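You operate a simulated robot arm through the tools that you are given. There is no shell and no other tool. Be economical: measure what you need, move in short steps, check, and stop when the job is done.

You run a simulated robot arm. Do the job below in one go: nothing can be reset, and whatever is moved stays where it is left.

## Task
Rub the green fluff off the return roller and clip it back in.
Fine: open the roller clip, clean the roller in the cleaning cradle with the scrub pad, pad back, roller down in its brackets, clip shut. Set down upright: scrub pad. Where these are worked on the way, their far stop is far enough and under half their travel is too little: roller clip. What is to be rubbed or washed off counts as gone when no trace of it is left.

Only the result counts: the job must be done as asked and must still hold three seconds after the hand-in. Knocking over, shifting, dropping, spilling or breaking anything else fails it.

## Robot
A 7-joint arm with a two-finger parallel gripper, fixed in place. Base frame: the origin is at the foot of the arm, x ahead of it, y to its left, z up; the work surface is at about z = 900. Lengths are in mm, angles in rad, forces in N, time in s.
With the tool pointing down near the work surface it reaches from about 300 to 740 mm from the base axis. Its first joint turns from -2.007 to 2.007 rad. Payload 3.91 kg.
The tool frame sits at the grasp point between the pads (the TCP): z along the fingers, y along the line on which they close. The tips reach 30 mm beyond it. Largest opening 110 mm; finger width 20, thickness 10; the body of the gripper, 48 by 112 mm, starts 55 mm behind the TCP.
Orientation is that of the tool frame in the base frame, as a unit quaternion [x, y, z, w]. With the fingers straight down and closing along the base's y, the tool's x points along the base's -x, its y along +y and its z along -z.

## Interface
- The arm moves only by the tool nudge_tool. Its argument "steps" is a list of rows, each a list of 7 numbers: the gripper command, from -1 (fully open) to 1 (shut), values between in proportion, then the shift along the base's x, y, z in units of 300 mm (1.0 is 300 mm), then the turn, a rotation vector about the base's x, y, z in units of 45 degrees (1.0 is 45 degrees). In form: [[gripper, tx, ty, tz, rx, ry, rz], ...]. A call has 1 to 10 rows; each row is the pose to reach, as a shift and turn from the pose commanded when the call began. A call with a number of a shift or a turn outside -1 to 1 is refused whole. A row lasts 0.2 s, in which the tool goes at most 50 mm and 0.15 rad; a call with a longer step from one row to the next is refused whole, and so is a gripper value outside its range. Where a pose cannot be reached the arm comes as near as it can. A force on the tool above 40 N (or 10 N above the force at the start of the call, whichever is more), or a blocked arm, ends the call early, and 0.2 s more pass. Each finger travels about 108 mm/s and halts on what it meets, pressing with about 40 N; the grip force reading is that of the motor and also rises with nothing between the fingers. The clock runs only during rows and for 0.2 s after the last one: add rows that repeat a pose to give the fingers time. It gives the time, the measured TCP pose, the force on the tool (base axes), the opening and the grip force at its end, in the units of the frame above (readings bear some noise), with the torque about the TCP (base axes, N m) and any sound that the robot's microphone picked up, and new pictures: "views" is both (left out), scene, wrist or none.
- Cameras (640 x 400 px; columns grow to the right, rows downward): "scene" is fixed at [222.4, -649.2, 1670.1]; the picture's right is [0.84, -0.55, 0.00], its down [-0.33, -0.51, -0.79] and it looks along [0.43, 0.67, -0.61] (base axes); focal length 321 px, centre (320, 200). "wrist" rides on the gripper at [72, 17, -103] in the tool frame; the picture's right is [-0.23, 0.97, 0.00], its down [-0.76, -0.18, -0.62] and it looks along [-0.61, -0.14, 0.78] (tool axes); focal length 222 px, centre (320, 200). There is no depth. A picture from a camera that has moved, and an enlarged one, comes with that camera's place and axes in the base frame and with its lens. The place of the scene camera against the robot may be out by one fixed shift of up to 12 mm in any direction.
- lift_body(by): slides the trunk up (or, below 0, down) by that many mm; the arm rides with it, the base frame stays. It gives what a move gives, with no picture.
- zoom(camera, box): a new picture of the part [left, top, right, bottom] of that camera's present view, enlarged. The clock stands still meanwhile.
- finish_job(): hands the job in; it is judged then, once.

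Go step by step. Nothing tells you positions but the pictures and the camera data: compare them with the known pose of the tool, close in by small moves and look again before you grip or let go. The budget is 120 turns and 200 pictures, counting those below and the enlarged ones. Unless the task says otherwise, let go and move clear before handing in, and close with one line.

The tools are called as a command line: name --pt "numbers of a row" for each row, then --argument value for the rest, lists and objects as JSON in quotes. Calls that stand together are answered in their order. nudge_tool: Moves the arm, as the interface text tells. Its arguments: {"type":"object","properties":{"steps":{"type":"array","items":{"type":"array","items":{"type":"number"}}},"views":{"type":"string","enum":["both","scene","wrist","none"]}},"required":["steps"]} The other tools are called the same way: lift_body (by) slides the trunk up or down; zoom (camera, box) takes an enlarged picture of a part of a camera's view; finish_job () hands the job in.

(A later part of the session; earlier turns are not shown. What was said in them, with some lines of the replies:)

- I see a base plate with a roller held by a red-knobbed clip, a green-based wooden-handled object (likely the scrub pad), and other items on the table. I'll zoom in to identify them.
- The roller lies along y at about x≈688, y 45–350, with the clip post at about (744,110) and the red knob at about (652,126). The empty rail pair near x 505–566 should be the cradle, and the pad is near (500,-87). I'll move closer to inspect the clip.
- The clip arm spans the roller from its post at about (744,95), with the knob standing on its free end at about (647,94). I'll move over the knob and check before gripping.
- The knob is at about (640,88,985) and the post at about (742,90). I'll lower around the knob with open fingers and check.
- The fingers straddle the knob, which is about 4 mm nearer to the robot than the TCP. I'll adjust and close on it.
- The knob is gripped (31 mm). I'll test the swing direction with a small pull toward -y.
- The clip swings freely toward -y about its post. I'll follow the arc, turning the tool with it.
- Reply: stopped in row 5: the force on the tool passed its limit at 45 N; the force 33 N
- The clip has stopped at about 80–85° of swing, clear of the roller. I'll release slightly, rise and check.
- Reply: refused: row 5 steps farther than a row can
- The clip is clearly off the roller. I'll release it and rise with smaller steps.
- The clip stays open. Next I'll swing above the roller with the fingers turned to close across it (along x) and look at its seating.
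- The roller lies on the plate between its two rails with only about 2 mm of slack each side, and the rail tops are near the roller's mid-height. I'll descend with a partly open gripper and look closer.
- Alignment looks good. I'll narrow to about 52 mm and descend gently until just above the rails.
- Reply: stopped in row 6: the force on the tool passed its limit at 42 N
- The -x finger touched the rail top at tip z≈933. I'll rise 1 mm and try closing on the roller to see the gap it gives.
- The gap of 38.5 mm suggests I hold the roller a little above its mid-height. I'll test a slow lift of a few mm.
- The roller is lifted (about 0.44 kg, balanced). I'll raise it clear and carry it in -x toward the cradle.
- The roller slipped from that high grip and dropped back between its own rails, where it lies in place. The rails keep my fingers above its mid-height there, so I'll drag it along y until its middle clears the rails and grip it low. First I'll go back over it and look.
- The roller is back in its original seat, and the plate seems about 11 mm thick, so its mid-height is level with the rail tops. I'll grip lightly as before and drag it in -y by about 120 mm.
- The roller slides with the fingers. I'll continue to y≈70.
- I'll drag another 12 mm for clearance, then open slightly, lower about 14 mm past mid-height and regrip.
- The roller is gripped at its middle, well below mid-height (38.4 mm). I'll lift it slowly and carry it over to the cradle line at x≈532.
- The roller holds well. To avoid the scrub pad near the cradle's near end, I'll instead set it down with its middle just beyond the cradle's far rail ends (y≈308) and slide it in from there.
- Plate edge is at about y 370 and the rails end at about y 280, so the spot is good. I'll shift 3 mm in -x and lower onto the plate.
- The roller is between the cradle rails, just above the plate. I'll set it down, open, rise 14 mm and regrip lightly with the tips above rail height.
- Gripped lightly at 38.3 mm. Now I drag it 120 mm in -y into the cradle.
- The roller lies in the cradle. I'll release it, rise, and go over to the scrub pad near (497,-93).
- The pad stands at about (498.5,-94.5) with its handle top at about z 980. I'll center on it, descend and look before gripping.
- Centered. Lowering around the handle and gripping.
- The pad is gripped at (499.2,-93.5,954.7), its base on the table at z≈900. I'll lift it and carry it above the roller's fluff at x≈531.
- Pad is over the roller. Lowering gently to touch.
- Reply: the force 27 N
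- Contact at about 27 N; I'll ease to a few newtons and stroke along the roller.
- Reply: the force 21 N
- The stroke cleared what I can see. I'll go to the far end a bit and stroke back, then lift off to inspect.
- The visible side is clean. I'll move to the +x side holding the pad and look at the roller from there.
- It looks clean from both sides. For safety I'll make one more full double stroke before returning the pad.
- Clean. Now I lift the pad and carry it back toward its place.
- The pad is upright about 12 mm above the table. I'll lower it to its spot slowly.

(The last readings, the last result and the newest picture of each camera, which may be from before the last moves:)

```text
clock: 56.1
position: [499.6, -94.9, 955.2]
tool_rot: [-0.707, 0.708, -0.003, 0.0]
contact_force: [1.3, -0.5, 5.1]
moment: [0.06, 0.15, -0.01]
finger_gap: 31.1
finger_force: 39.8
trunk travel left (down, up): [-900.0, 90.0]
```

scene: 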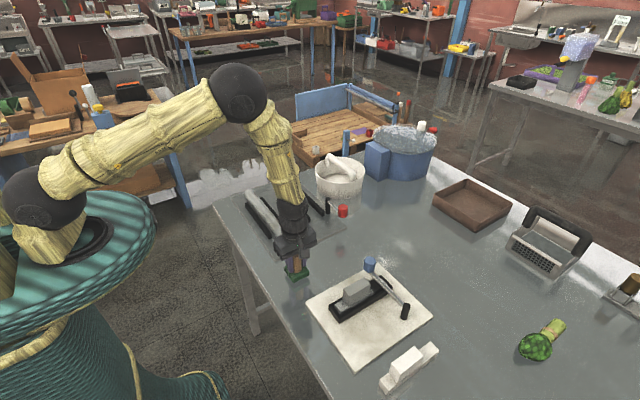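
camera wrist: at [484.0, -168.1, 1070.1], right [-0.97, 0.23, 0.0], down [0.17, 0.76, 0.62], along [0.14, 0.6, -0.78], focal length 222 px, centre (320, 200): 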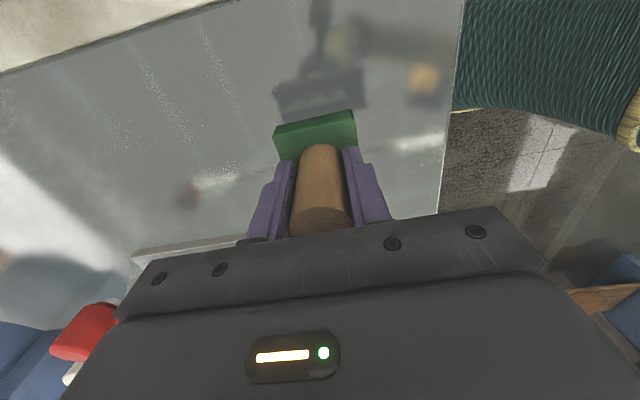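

The pad touches the table (5 N). I'll release and rise straight up.

nudge_tool --pt "0.3 0 0 0 0 0 0" --pt "-0.3 0 0 0 0 0 0" --pt "-0.4 0 0 0 0 0 0" --pt "-0.4 0 0 0.15 0 0 0" --pt "-0.4 0 0 0.3 0 0 0" --pt "-0.4 0 0 0.4 0 0 0"

zoom --camera "scene" --box '[230, 180, 350, 300]'

```text
clock: 57.5
position: [496.9, -96.5, 1075.2]
tool_rot: [0.707, -0.707, 0.002, 0.0]
contact_force: [0.4, 0.6, 0.3]
moment: [-0.02, 0.02, 0.0]
finger_gap: 76.8
finger_force: 0.0
trunk travel left (down, up): [-900.0, 90.0]
camera wrist: at [479.2, -168.0, 1178.6], right [-0.97, 0.23, -0.01], down [0.17, 0.76, 0.62], along [0.14, 0.6, -0.78], focal length 222 px, centre (320, 200)
```

scene: 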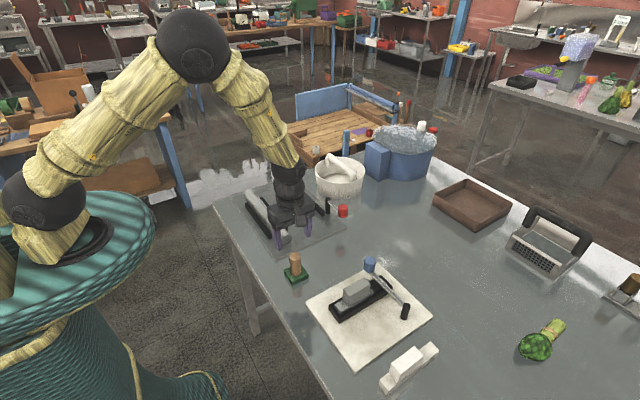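
wrist: 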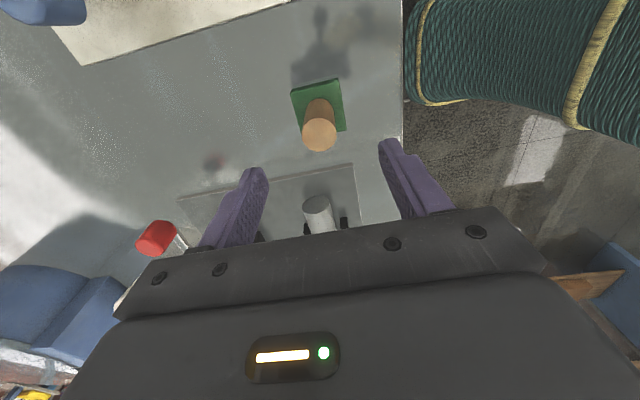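

```text
3.33 times, centred on (290, 240) of scene
camera zoom: at [222.4, -649.2, 1670.1], right [0.84, -0.55, 0.0], down [-0.33, -0.51, -0.79], along [0.43, 0.67, -0.61], focal length 1069 px, centre (420, 67)
```

zoom: 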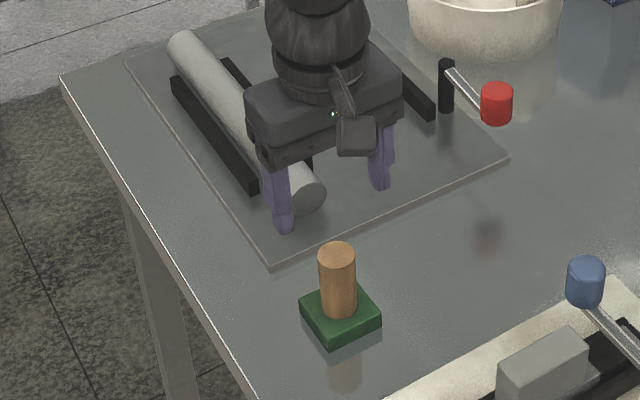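

The pad stands upright in place. Next I go back over the roller at (531,187).

nudge_tool --pt "-0.3 0.02 0.15 0 0 0 0" --pt "-0.2 0.04 0.3 0 0 0 0" --pt "-0.1 0.07 0.45 0 0 0 0" --pt "0 0.09 0.6 0 0 0 0" --pt "0 0.113 0.75 -0.05 0 0 0" --pt "0 0.113 0.85 -0.1 0 0 0" --pt "0 0.113 0.945 -0.2 0 0 0" --pt "0 0.113 0.945 -0.25 0 0 0" --pt "0 0.113 0.945 -0.25 0 0 0"

zoom --camera "wrist" --box '[220, 0, 440, 240]'

```text
clock: 59.5
position: [531.5, 189.7, 998.6]
tool_rot: [-0.707, 0.707, -0.003, 0.001]
contact_force: [-0.7, 0.3, 0.5]
moment: [-0.01, -0.03, 0.0]
finger_gap: 54.9
finger_force: 0.1
trunk travel left (down, up): [-900.0, 90.0]
camera wrist: at [514.4, 117.7, 1100.7], right [-0.97, 0.23, -0.01], down [0.17, 0.76, 0.62], along [0.14, 0.6, -0.78], focal length 222 px, centre (320, 200)
```

scene: 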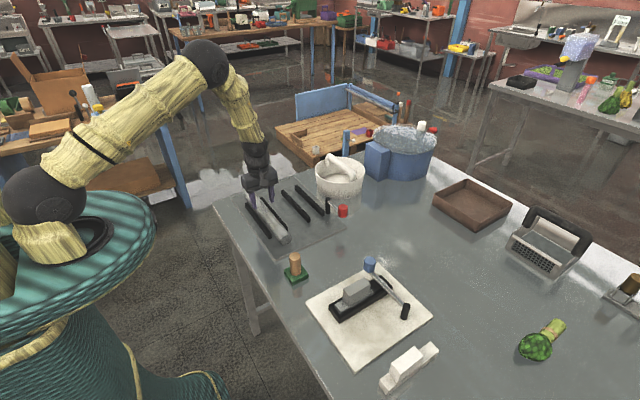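
wrist: 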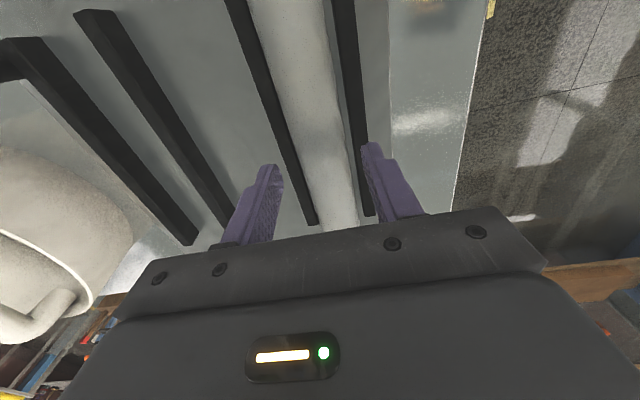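

```text
1.67 times, centred on (330, 120) of wrist
camera zoom: at [514.4, 117.7, 1100.7], right [-0.97, 0.23, -0.01], down [0.17, 0.76, 0.62], along [0.14, 0.6, -0.78], focal length 370 px, centre (303, 333)
```

zoom: 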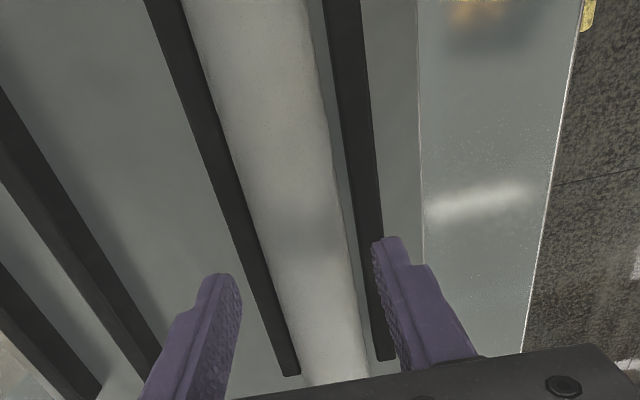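

The roller is clean. I'll grip it with tips just above the rails and drag it +y until its middle clears the far rail ends.

nudge_tool --pt "0.05 0.002 -0.008 -0.06 0 0 0" --pt "0.1 0.002 -0.008 -0.1 0 0 0" --pt "0.1 0.002 -0.008 -0.11 0 0 0" --pt "0.7 0.002 -0.008 -0.11 0 0 0" --pt "0.7 0.002 -0.008 -0.11 0 0 0" --pt "0.7 0.002 0.03 -0.11 0 0 0" --pt "0.7 0.002 0.09 -0.11 0 0 0" --pt "0.7 0.002 0.15 -0.11 0 0 0" --views "wrist"

```text
clock: 61.3
position: [533.3, 235.3, 966.9]
tool_rot: [0.708, -0.707, 0.003, 0.0]
contact_force: [-0.1, 0.4, -0.3]
moment: [0.03, -0.01, 0.0]
finger_gap: 38.2
finger_force: 39.8
trunk travel left (down, up): [-900.0, 90.0]
camera wrist: at [517.1, 164.0, 1069.6], right [-0.97, 0.23, 0.0], down [0.17, 0.76, 0.62], along [0.14, 0.6, -0.78], focal length 222 px, centre (320, 200)
```

wrist: 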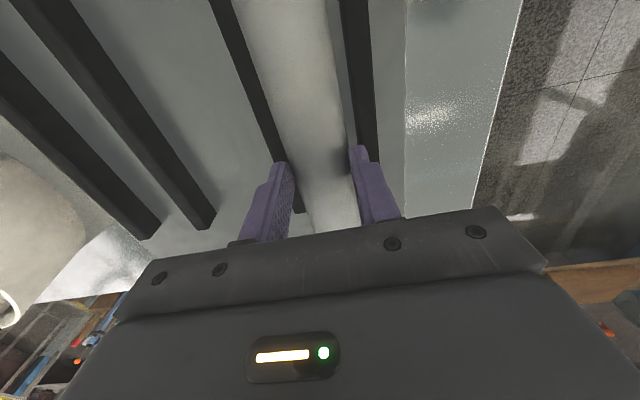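

nudge_tool --pt "0.7 0 0.06 0 0 0 0" --pt "0.7 0 0.12 0 0 0 0" --pt "0.7 0 0.18 0 0 0 0" --pt "0.7 0 0.24 0 0 0 0" --pt "0.7 0 0.24 0 0 0 0"

zoom --camera "scene" --box '[210, 130, 350, 240]'

```text
clock: 62.5
position: [533.1, 305.7, 966.6]
tool_rot: [-0.707, 0.707, -0.002, 0.001]
contact_force: [-0.8, -0.1, -5.1]
moment: [0.05, 0.03, -0.05]
finger_gap: 38.6
finger_force: 39.6
trunk travel left (down, up): [-900.0, 90.0]
camera wrist: at [515.8, 235.0, 1069.7], right [-0.97, 0.23, -0.01], down [0.17, 0.76, 0.62], along [0.14, 0.6, -0.78], focal length 222 px, centre (320, 200)
```

scene: 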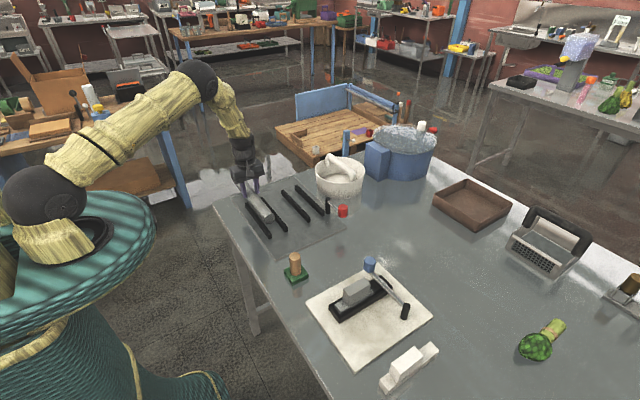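
wrist: 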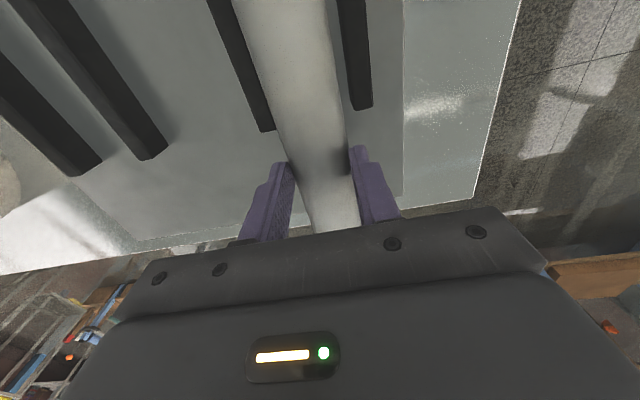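

```text
3.64 times, centred on (280, 185) of scene
camera zoom: at [222.4, -649.2, 1670.1], right [0.84, -0.55, 0.0], down [-0.33, -0.51, -0.79], along [0.43, 0.67, -0.61], focal length 1167 px, centre (466, 254)
```

zoom: 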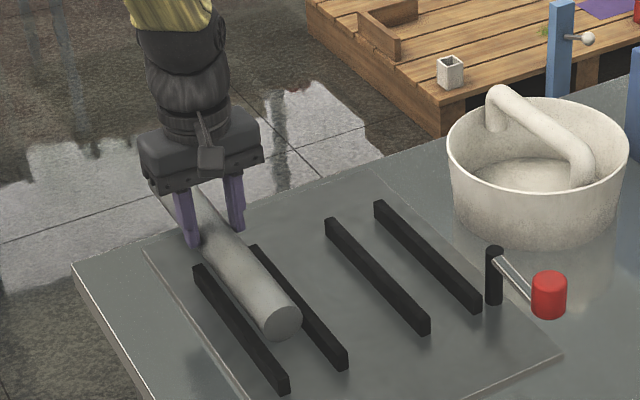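

The roller is at the far position. I'll set it fully down, open, lower 15 mm and regrip deep.

nudge_tool --pt "0.7 0 0 -0.006 0 0 0" --pt "0.1 0 0 -0.006 0 0 0" --pt "0.1 0 0 -0.006 0 0 0" --pt "0.1 0 0 -0.03 0 0 0" --pt "0.1 0 0 -0.05 0 0 0" --pt "0.7 0 0 -0.05 0 0 0" --pt "0.95 0 0 -0.05 0 0 0" --pt "1 0 0 0.0 0 0 0" --pt "1 0 0 0.05 0 0 0" --pt "1 0 0 0.1 0 0 0"

zoom --camera "scene" --box '[210, 130, 350, 240]'

```text
clock: 64.7
position: [533.4, 306.3, 996.4]
tool_rot: [-0.707, 0.707, -0.002, 0.0]
contact_force: [-0.5, 0.2, -4.7]
moment: [0.05, -0.01, 0.01]
finger_gap: 38.4
finger_force: 40.0
trunk travel left (down, up): [-900.0, 90.0]
camera wrist: at [515.2, 234.2, 1099.9], right [-0.97, 0.23, 0.0], down [0.18, 0.76, 0.62], along [0.14, 0.6, -0.78], focal length 222 px, centre (320, 200)
```

scene: 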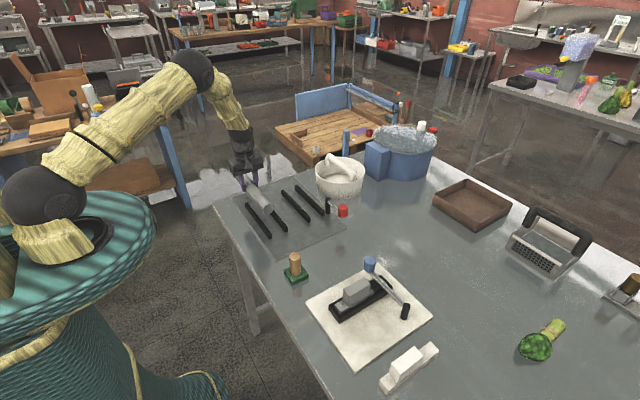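
wrist: 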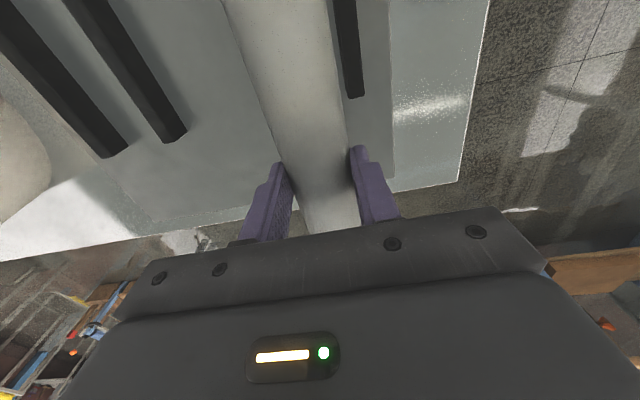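

```text
3.64 times, centred on (280, 185) of scene
camera zoom: at [222.4, -649.2, 1670.1], right [0.84, -0.55, 0.0], down [-0.33, -0.51, -0.79], along [0.43, 0.67, -0.61], focal length 1167 px, centre (466, 254)
```

zoom: 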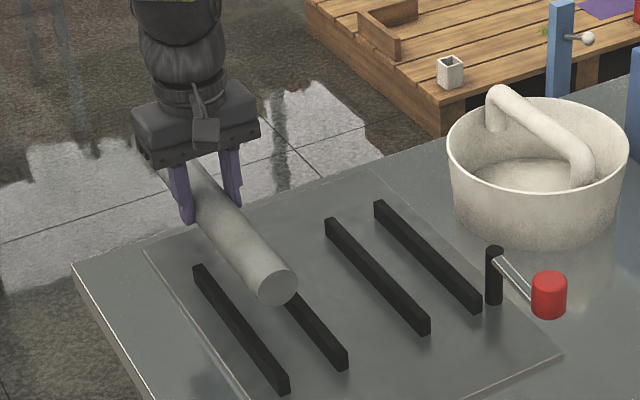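

The roller is securely held. I'll carry it in an arc over to the home line (x≈682, y≈57), keeping clear of the pad and clip knob.

nudge_tool --pt "1 0.04 -0.04 0.02 0 0 0" --pt "1 0.12 -0.11 0.03 0 0 0" --pt "1 0.2 -0.19 0.03 0 0 0" --pt "1 0.28 -0.27 0.03 0 0 0" --pt "1 0.36 -0.36 0.03 0 0 0" --pt "1 0.43 -0.46 0.03 0 0 0" --pt "1 0.48 -0.57 0.03 0 0 0" --pt "1 0.495 -0.68 0.03 0 0 0" --pt "1 0.495 -0.78 0.02 0 0 0" --pt "1 0.495 -0.83 0 0 0 0"

zoom --camera "scene" --box '[250, 140, 390, 250]'

zoom --camera "wrist" --box '[200, 0, 440, 240]'

```text
clock: 66.9
position: [681.4, 56.6, 996.8]
tool_rot: [0.707, -0.707, 0.003, 0.0]
contact_force: [0.2, 0.0, -4.9]
moment: [0.02, 0.0, -0.02]
finger_gap: 38.5
finger_force: 40.0
trunk travel left (down, up): [-900.0, 90.0]
camera wrist: at [665.0, -15.1, 1099.4], right [-0.97, 0.23, 0.0], down [0.17, 0.76, 0.62], along [0.14, 0.6, -0.78], focal length 222 px, centre (320, 200)
```

scene: 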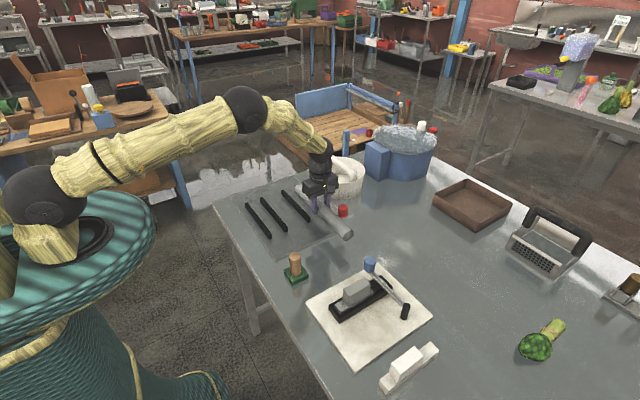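
wrist: 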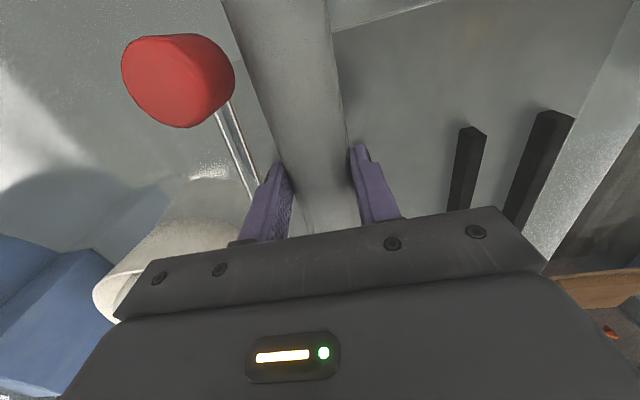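

```text
3.64 times, centred on (320, 195) of scene
camera zoom: at [222.4, -649.2, 1670.1], right [0.84, -0.55, 0.0], down [-0.33, -0.51, -0.79], along [0.43, 0.67, -0.61], focal length 1167 px, centre (320, 218)
```

zoom: 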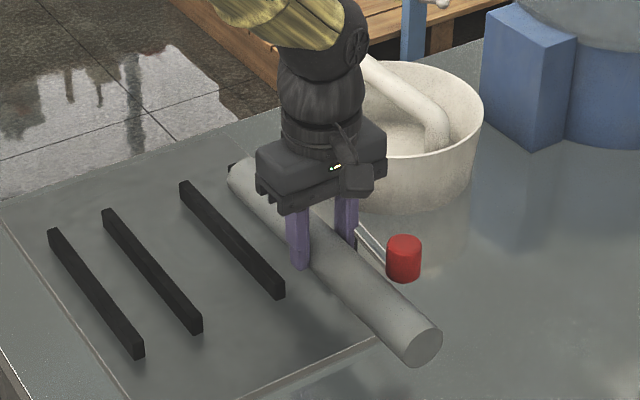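

```text
1.67 times, centred on (320, 120) of wrist
camera zoom: at [665.0, -15.1, 1099.4], right [-0.97, 0.23, 0.0], down [0.17, 0.76, 0.62], along [0.14, 0.6, -0.78], focal length 370 px, centre (320, 333)
```

zoom: 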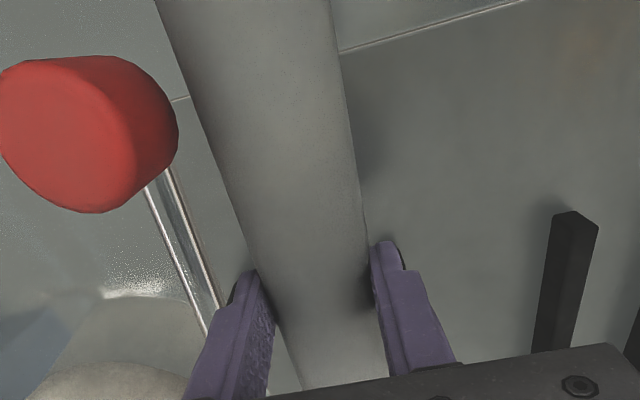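

Aligned with the home rails. Lowering slowly into them.

nudge_tool --pt "1 0.002 0 -0.04 0 0 0" --pt "1 0.002 0 -0.07 0 0 0" --pt "1 0.002 0 -0.09 0 0 0" --pt "1 0.002 0 -0.11 0 0 0" --pt "1 0.002 0 -0.13 0 0 0" --pt "1 0.002 0 -0.145 0 0 0" --pt "1 0.002 0 -0.153 0 0 0"

zoom --camera "scene" --box '[250, 140, 390, 250]'

```text
clock: 68.5
position: [682.6, 57.3, 951.7]
tool_rot: [-0.707, 0.708, -0.004, 0.002]
contact_force: [-1.9, -0.3, 3.9]
moment: [-0.29, 0.13, -0.03]
finger_gap: 38.3
finger_force: 40.1
trunk travel left (down, up): [-900.0, 90.0]
camera wrist: at [665.4, -15.6, 1055.3], right [-0.97, 0.23, -0.01], down [0.17, 0.76, 0.62], along [0.15, 0.6, -0.78], focal length 222 px, centre (320, 200)
```

scene: 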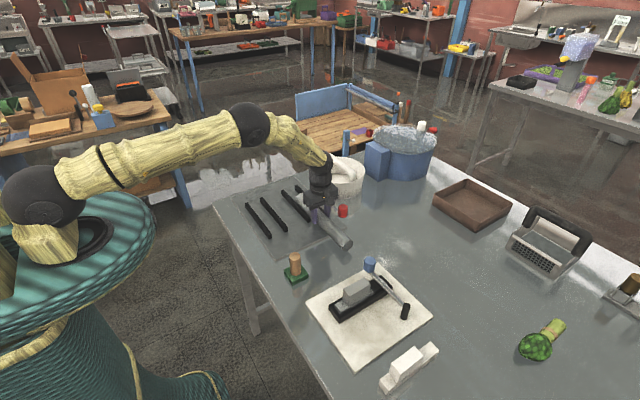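
wrist: 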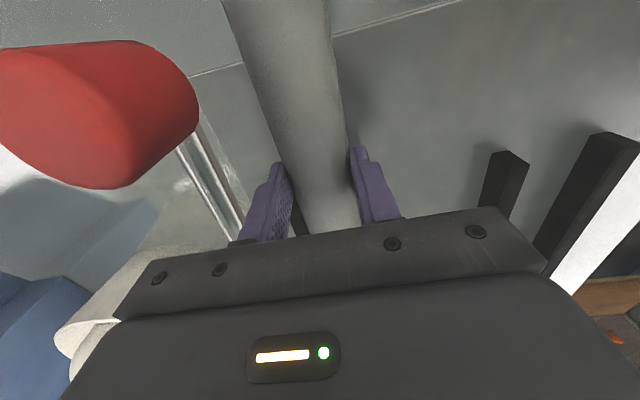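

```text
3.64 times, centred on (320, 195) of scene
camera zoom: at [222.4, -649.2, 1670.1], right [0.84, -0.55, 0.0], down [-0.33, -0.51, -0.79], along [0.43, 0.67, -0.61], focal length 1167 px, centre (320, 218)
```

zoom: 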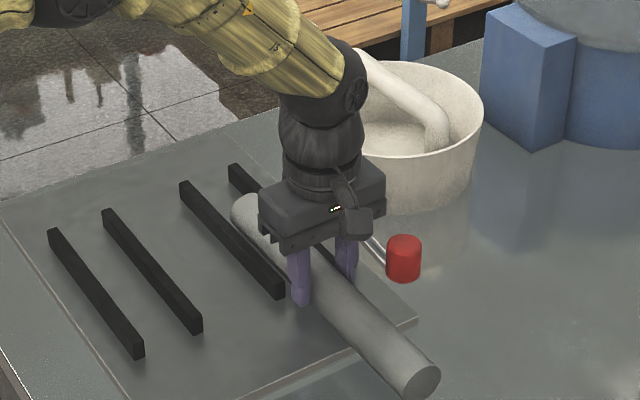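

The roller rests on the plate between its rails. I'll release, rise, regrip with tips above the rails, and drag it +y 130 mm to its original seat.

nudge_tool --pt "0.1 0 0 0 0 0 0" --pt "0.1 0 0 0 0 0 0" --pt "0.1 0 0 0.03 0 0 0" --pt "0.1 0 0 0.046 0 0 0" --pt "0.7 0 0 0.046 0 0 0" --pt "0.7 0 0 0.046 0 0 0" --pt "0.7 0 0.03 0.046 0 0 0" --pt "0.7 0 0.08 0.046 0 0 0" --pt "0.7 0 0.14 0.046 0 0 0" --views "scene"

```text
clock: 70.5
position: [683.8, 99.9, 964.1]
tool_rot: [0.708, -0.706, 0.003, 0.001]
contact_force: [-0.1, 0.2, 0.3]
moment: [-0.01, -0.01, -0.02]
finger_gap: 38.3
finger_force: 40.3
trunk travel left (down, up): [-900.0, 90.0]
```

scene: 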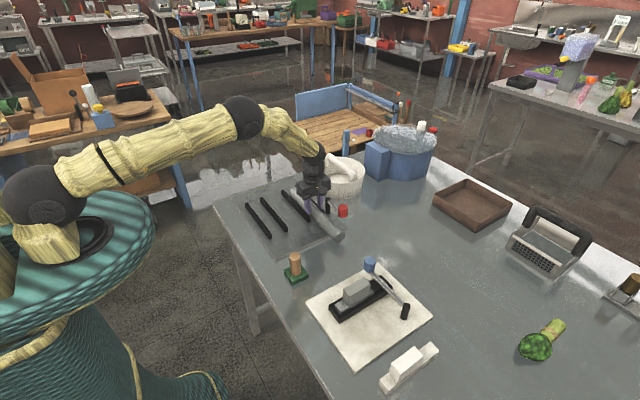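

nudge_tool --pt "0.7 0 0.06 0 0 0 0" --pt "0.7 0 0.12 0 0 0 0" --pt "0.7 0 0.18 0 0 0 0" --pt "0.7 0 0.24 0 0 0 0" --pt "0.7 0 0.291 0 0 0 0" --pt "0.7 0 0.291 0 0 0 0"

zoom --camera "scene" --box '[260, 160, 360, 240]'

```text
clock: 71.9
position: [681.8, 186.5, 965.3]
tool_rot: [0.707, -0.707, 0.004, -0.001]
contact_force: [0.6, -1.0, 3.5]
moment: [-0.62, -0.03, 0.07]
finger_gap: 38.2
finger_force: 40.0
trunk travel left (down, up): [-900.0, 90.0]
camera wrist: at [665.3, 114.3, 1068.2], right [-0.97, 0.23, -0.01], down [0.17, 0.76, 0.62], along [0.15, 0.6, -0.78], focal length 222 px, centre (320, 200)
```

scene: 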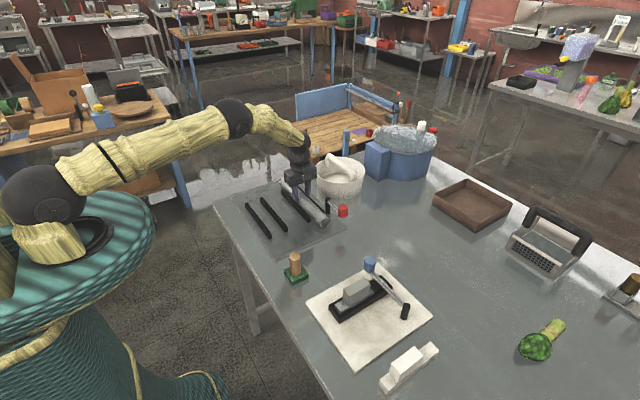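
wrist: 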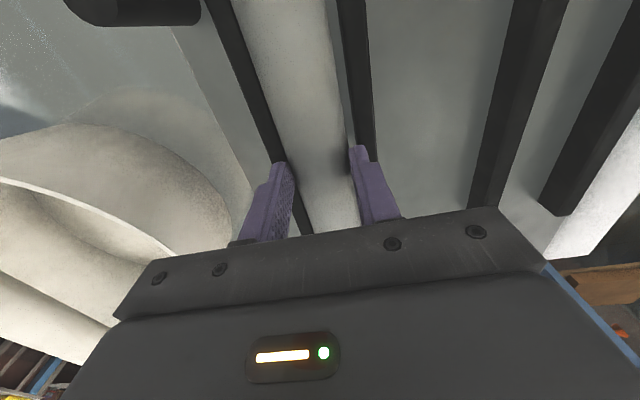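

```text
5.00 times, centred on (310, 200) of scene
camera zoom: at [222.4, -649.2, 1670.1], right [0.84, -0.55, 0.0], down [-0.33, -0.51, -0.79], along [0.43, 0.67, -0.61], focal length 1604 px, centre (370, 200)
```

zoom: 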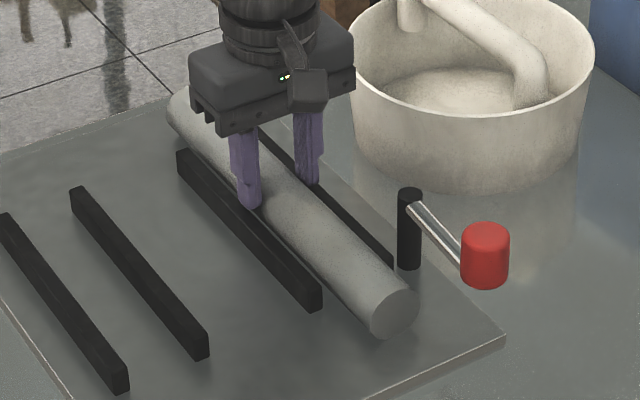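

The roller is back exactly in its seat. I'll release, rise, and go over to the clip knob near (726,-12).

nudge_tool --pt "0.1 0 0 0 0 0 0" --pt "-0.1 0 0 0 0 0 0" --pt "-0.1 0 0 0.15 0 0 0" --pt "-0.1 0 0 0.3 0 0 0" --pt "-0.1 0.02 -0.13 0.32 0 0 0" --pt "-0.1 0.05 -0.27 0.32 0 0 0" --pt "-0.1 0.08 -0.41 0.32 0 0 0" --pt "-0.1 0.11 -0.55 0.32 0 0 0" --pt "-0.1 0.14 -0.66 0.3 0 0 0" --pt "-0.1 0.14 -0.66 0.3 0 0 0"

zoom --camera "scene" --box '[260, 160, 380, 250]'

```text
clock: 74.1
position: [724.5, -13.1, 1054.1]
tool_rot: [0.708, -0.706, 0.004, 0.0]
contact_force: [-0.5, -0.5, 0.2]
moment: [-0.02, -0.03, 0.03]
finger_gap: 60.5
finger_force: 0.1
trunk travel left (down, up): [-900.0, 90.0]
camera wrist: at [707.4, -84.3, 1157.8], right [-0.97, 0.23, -0.01], down [0.17, 0.76, 0.62], along [0.14, 0.6, -0.78], focal length 222 px, centre (320, 200)
```

scene: 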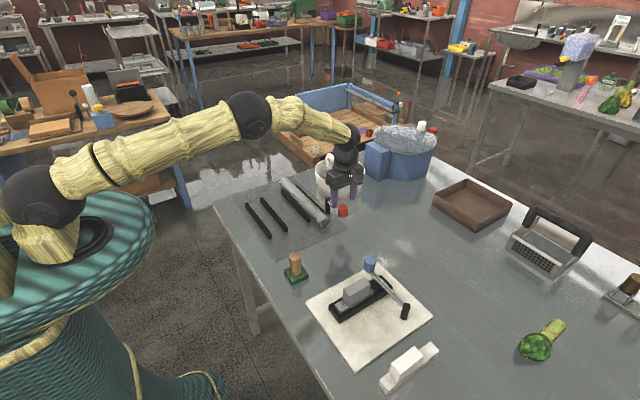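
wrist: 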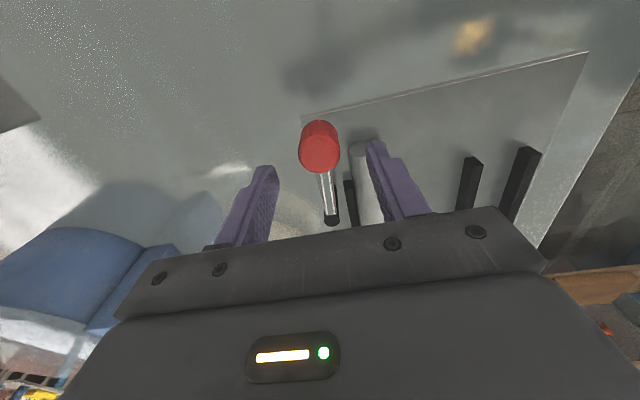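

```text
4.44 times, centred on (320, 205) of scene
camera zoom: at [222.4, -649.2, 1670.1], right [0.84, -0.55, 0.0], down [-0.33, -0.51, -0.79], along [0.43, 0.67, -0.61], focal length 1426 px, centre (320, 178)
```

zoom: 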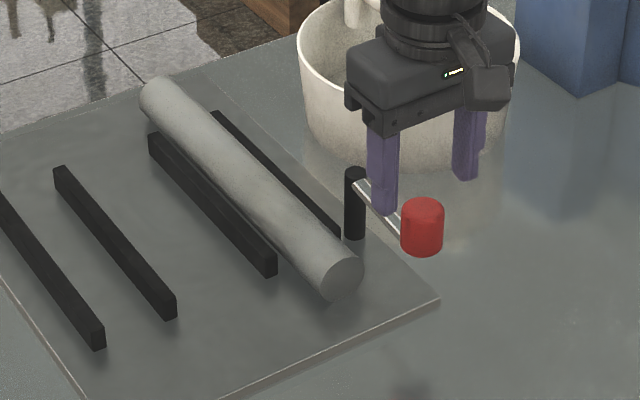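

The knob is at about (726,-9), and a circle fit puts the pivot near (732.5,88.5) with radius about 98 mm. I'll center, lower and grip the knob.

nudge_tool --pt "-0.1 0.005 0.012 -0.06 0 0 0" --pt "-0.1 0.005 0.012 -0.12 0 0 0" --pt "-0.1 0.005 0.012 -0.17 0 0 0" --pt "0.3 0.005 0.012 -0.17 0 0 0" --pt "0.7 0.005 0.012 -0.17 0 0 0" --pt "0.7 0.005 0.012 -0.17 0 0 0"

zoom --camera "scene" --box '[260, 160, 380, 250]'

```text
clock: 75.5
position: [726.2, -8.4, 1004.0]
tool_rot: [0.707, -0.707, 0.002, 0.0]
contact_force: [-1.7, 0.3, -2.4]
moment: [0.24, 0.21, 0.07]
finger_gap: 31.5
finger_force: 45.6
trunk travel left (down, up): [-900.0, 90.0]
camera wrist: at [709.1, -80.4, 1106.8], right [-0.97, 0.23, 0.0], down [0.17, 0.76, 0.62], along [0.14, 0.6, -0.78], focal length 222 px, centre (320, 200)
```

scene: 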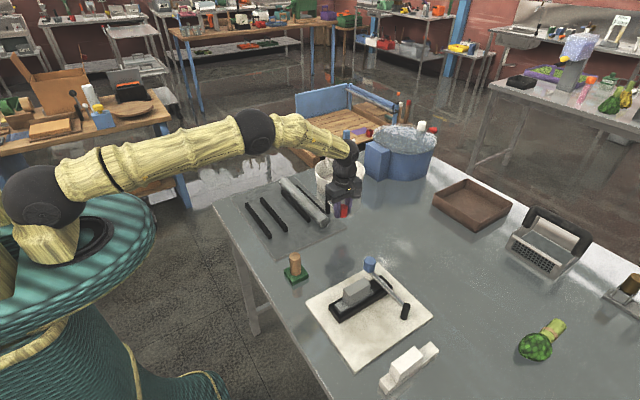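
wrist: 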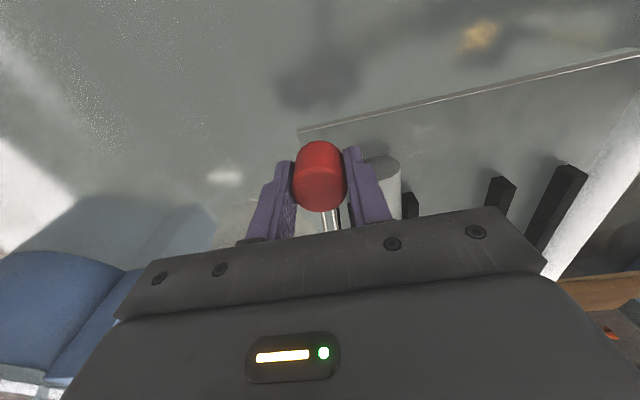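

```text
4.44 times, centred on (320, 205) of scene
camera zoom: at [222.4, -649.2, 1670.1], right [0.84, -0.55, 0.0], down [-0.33, -0.51, -0.79], along [0.43, 0.67, -0.61], focal length 1426 px, centre (320, 178)
```

zoom: 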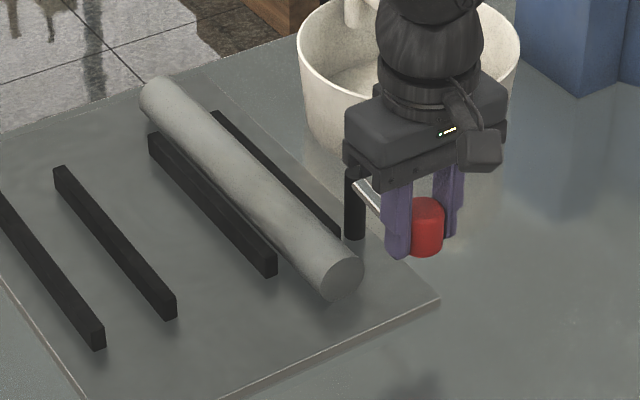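

The knob is gripped. I'll swing the clip back along the arc.

nudge_tool --pt "0.7 -0.045 0.006 0 0 0 -0.178" --pt "0.7 -0.089 0.019 0 0 0 -0.357" --pt "0.7 -0.13 0.037 0 0 0 -0.535" --pt "0.7 -0.169 0.061 0 0 0 -0.713" --pt "0.7 -0.204 0.09 0 0 0 -0.89" --pt "0.7 -0.234 0.124 0 0 0 -1.0"

```text
clock: 76.9
position: [656.9, 28.0, 1003.1]
tool_rot: [-0.381, 0.924, -0.004, 0.0]
contact_force: [7.5, 0.8, -1.8]
moment: [0.31, 0.09, -0.36]
finger_gap: 31.7
finger_force: 45.0
trunk travel left (down, up): [-900.0, 90.0]
camera wrist: at [593.6, -10.2, 1106.8], right [-0.53, 0.85, -0.01], down [0.66, 0.42, 0.62], along [0.53, 0.32, -0.78], focal length 222 px, centre (320, 200)
```

scene: 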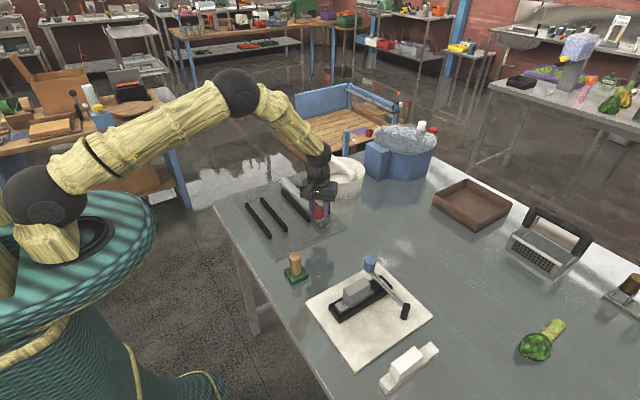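
wrist: 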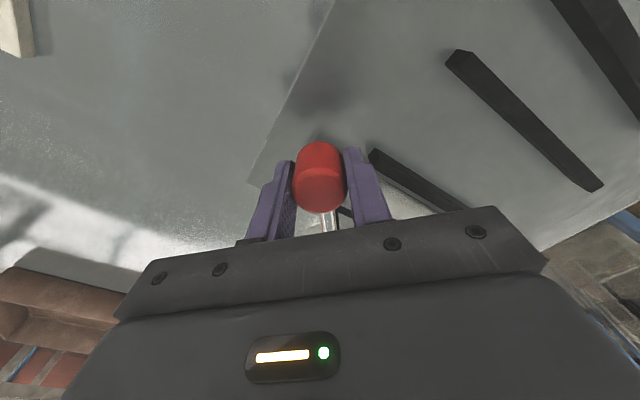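

nudge_tool --pt "0.7 -0.025 0.038 0 0 0 -0.17" --pt "0.7 -0.045 0.079 0 0 0 -0.34" --pt "0.7 -0.059 0.122 0 0 0 -0.52" --pt "0.7 -0.067 0.167 0 0 0 -0.7" --pt "0.7 -0.069 0.2 0 0 0 -0.88" --pt "0.7 -0.069 0.211 0 0 0 -1.0" --pt "0.7 -0.069 0.211 0 0 0 -1.0"

zoom --camera "scene" --box '[260, 160, 340, 235]'

```text
clock: 78.5
position: [634.2, 89.7, 1003.8]
tool_rot: [0.001, 1.0, -0.003, -0.003]
contact_force: [-1.9, -3.9, 2.4]
moment: [0.09, 0.4, 0.18]
finger_gap: 31.5
finger_force: 45.5
trunk travel left (down, up): [-900.0, 90.0]
camera wrist: at [562.4, 107.7, 1106.9], right [0.23, 0.97, -0.01], down [0.77, -0.18, 0.62], along [0.6, -0.15, -0.79], focal length 222 px, centre (320, 200)
```

scene: 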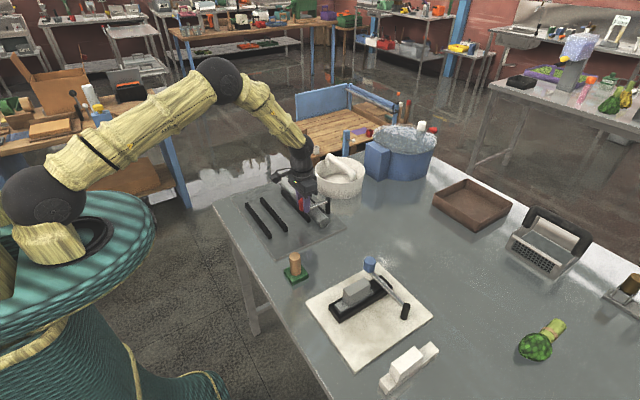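
wrist: 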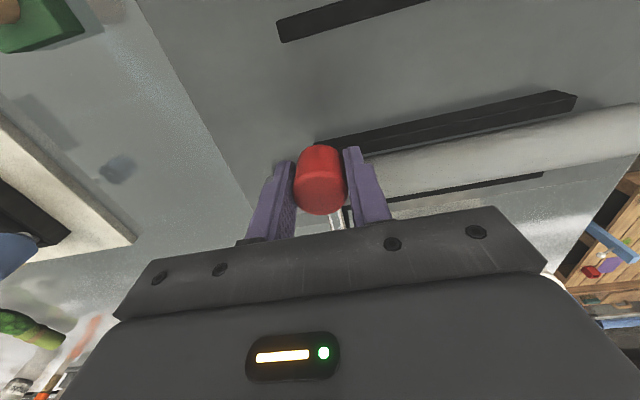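

```text
5.33 times, centred on (300, 198) of scene
camera zoom: at [222.4, -649.2, 1670.1], right [0.84, -0.55, 0.0], down [-0.33, -0.51, -0.79], along [0.43, 0.67, -0.61], focal length 1711 px, centre (427, 213)
```

zoom: 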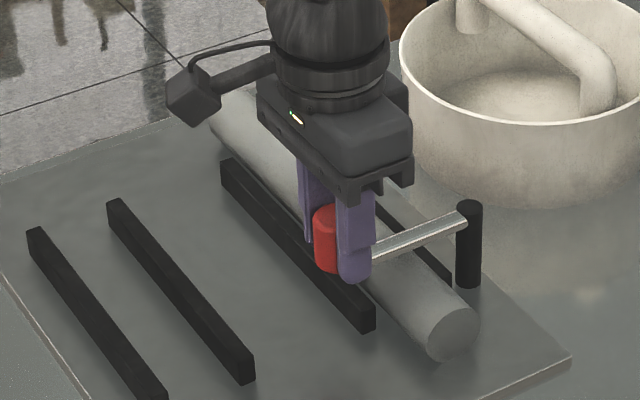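

The clip is back where it started. I'll push a little further in +y to confirm it's against its stop.

nudge_tool --pt "0.7 0 0.01 0 0 0 0" --pt "0.7 0 0.02 0 0 0 0" --pt "0.7 0 0.02 0 0 0 0" --views "none"

```text
clock: 79.3
position: [634.6, 91.0, 1004.6]
tool_rot: [0.002, 1.0, -0.002, -0.003]
contact_force: [-9.5, -32.1, 1.2]
moment: [0.67, -0.52, -0.13]
finger_gap: 31.6
finger_force: 45.1
trunk travel left (down, up): [-900.0, 90.0]
```

It's firmly against its stop (32 N, no movement). I'll ease off, release, rise clear and make a final check.

nudge_tool --pt "0.7 0 -0.014 0 0 0 0" --pt "0.3 0 -0.014 0 0 0 0" --pt "-0.2 0 -0.014 0 0 0 0" --pt "-0.2 0 -0.014 0 0 0 0" --pt "-0.2 0 -0.014 0.14 0 0 0" --pt "-0.2 -0.02 -0.014 0.28 0 0 0" --pt "-0.2 -0.15 -0.014 0.36 0 0 0" --pt "-0.2 -0.29 -0.014 0.42 0 0 0" --pt "-0.2 -0.43 -0.014 0.46 0 0 0" --pt "-0.2 -0.43 -0.014 0.46 0 0 0"

zoom --camera "scene" --box '[220, 150, 380, 300]'

zoom --camera "wrist" --box '[240, 20, 560, 240]'

```text
clock: 81.5
position: [506.4, 93.6, 1143.0]
tool_rot: [0.001, 1.0, -0.003, -0.003]
contact_force: [0.6, 0.3, -0.3]
moment: [0.02, 0.03, -0.01]
finger_gap: 65.8
finger_force: 0.0
trunk travel left (down, up): [-900.0, 90.0]
camera wrist: at [434.5, 111.5, 1246.4], right [0.23, 0.97, -0.01], down [0.76, -0.17, 0.62], along [0.6, -0.14, -0.78], focal length 222 px, centre (320, 200)
```

scene: 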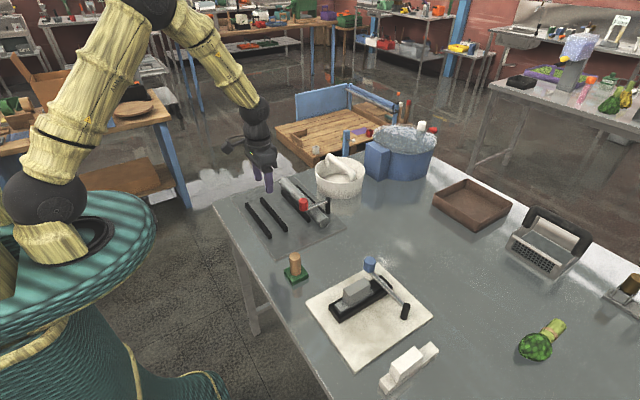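
wrist: 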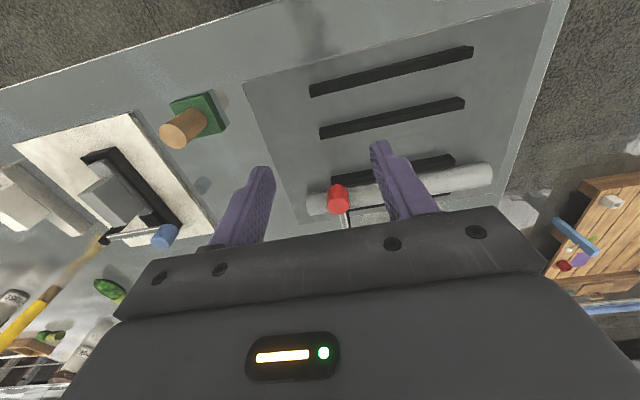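

```text
2.67 times, centred on (300, 225) of scene
camera zoom: at [222.4, -649.2, 1670.1], right [0.84, -0.55, 0.0], down [-0.33, -0.51, -0.79], along [0.43, 0.67, -0.61], focal length 856 px, centre (373, 133)
```

zoom: 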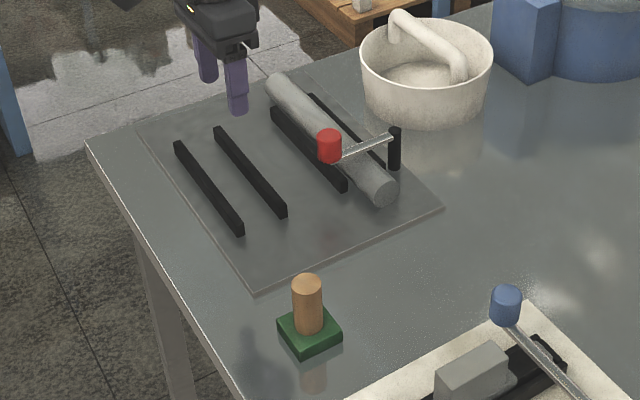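

```text
1.82 times, centred on (400, 130) of wrist
camera zoom: at [434.5, 111.5, 1246.4], right [0.23, 0.97, -0.01], down [0.76, -0.17, 0.62], along [0.6, -0.14, -0.78], focal length 404 px, centre (174, 327)
```

zoom: 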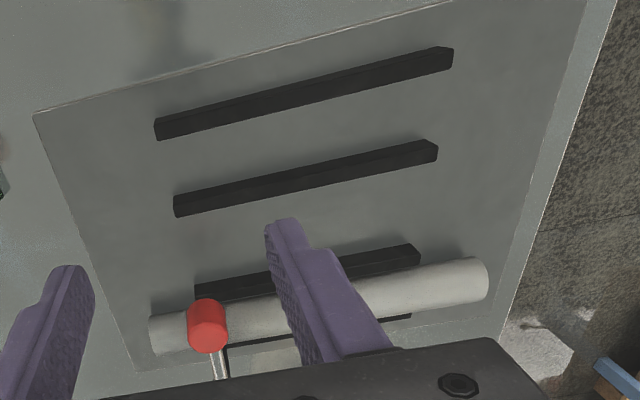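

The roller is clean and seated in its brackets, the clip is shut over it, the pad stands upright in its place, and the arm is clear. I'm handing in.

finish_job

```text
The job is handed in.
```

The return roller is scrubbed with no green fluff visible and back down in its brackets. The clip is shut against its stop, and the scrub pad is upright in its original place. On the first lift the roller slipped from the grip and dropped back between its own rails, where it lay in its original place.
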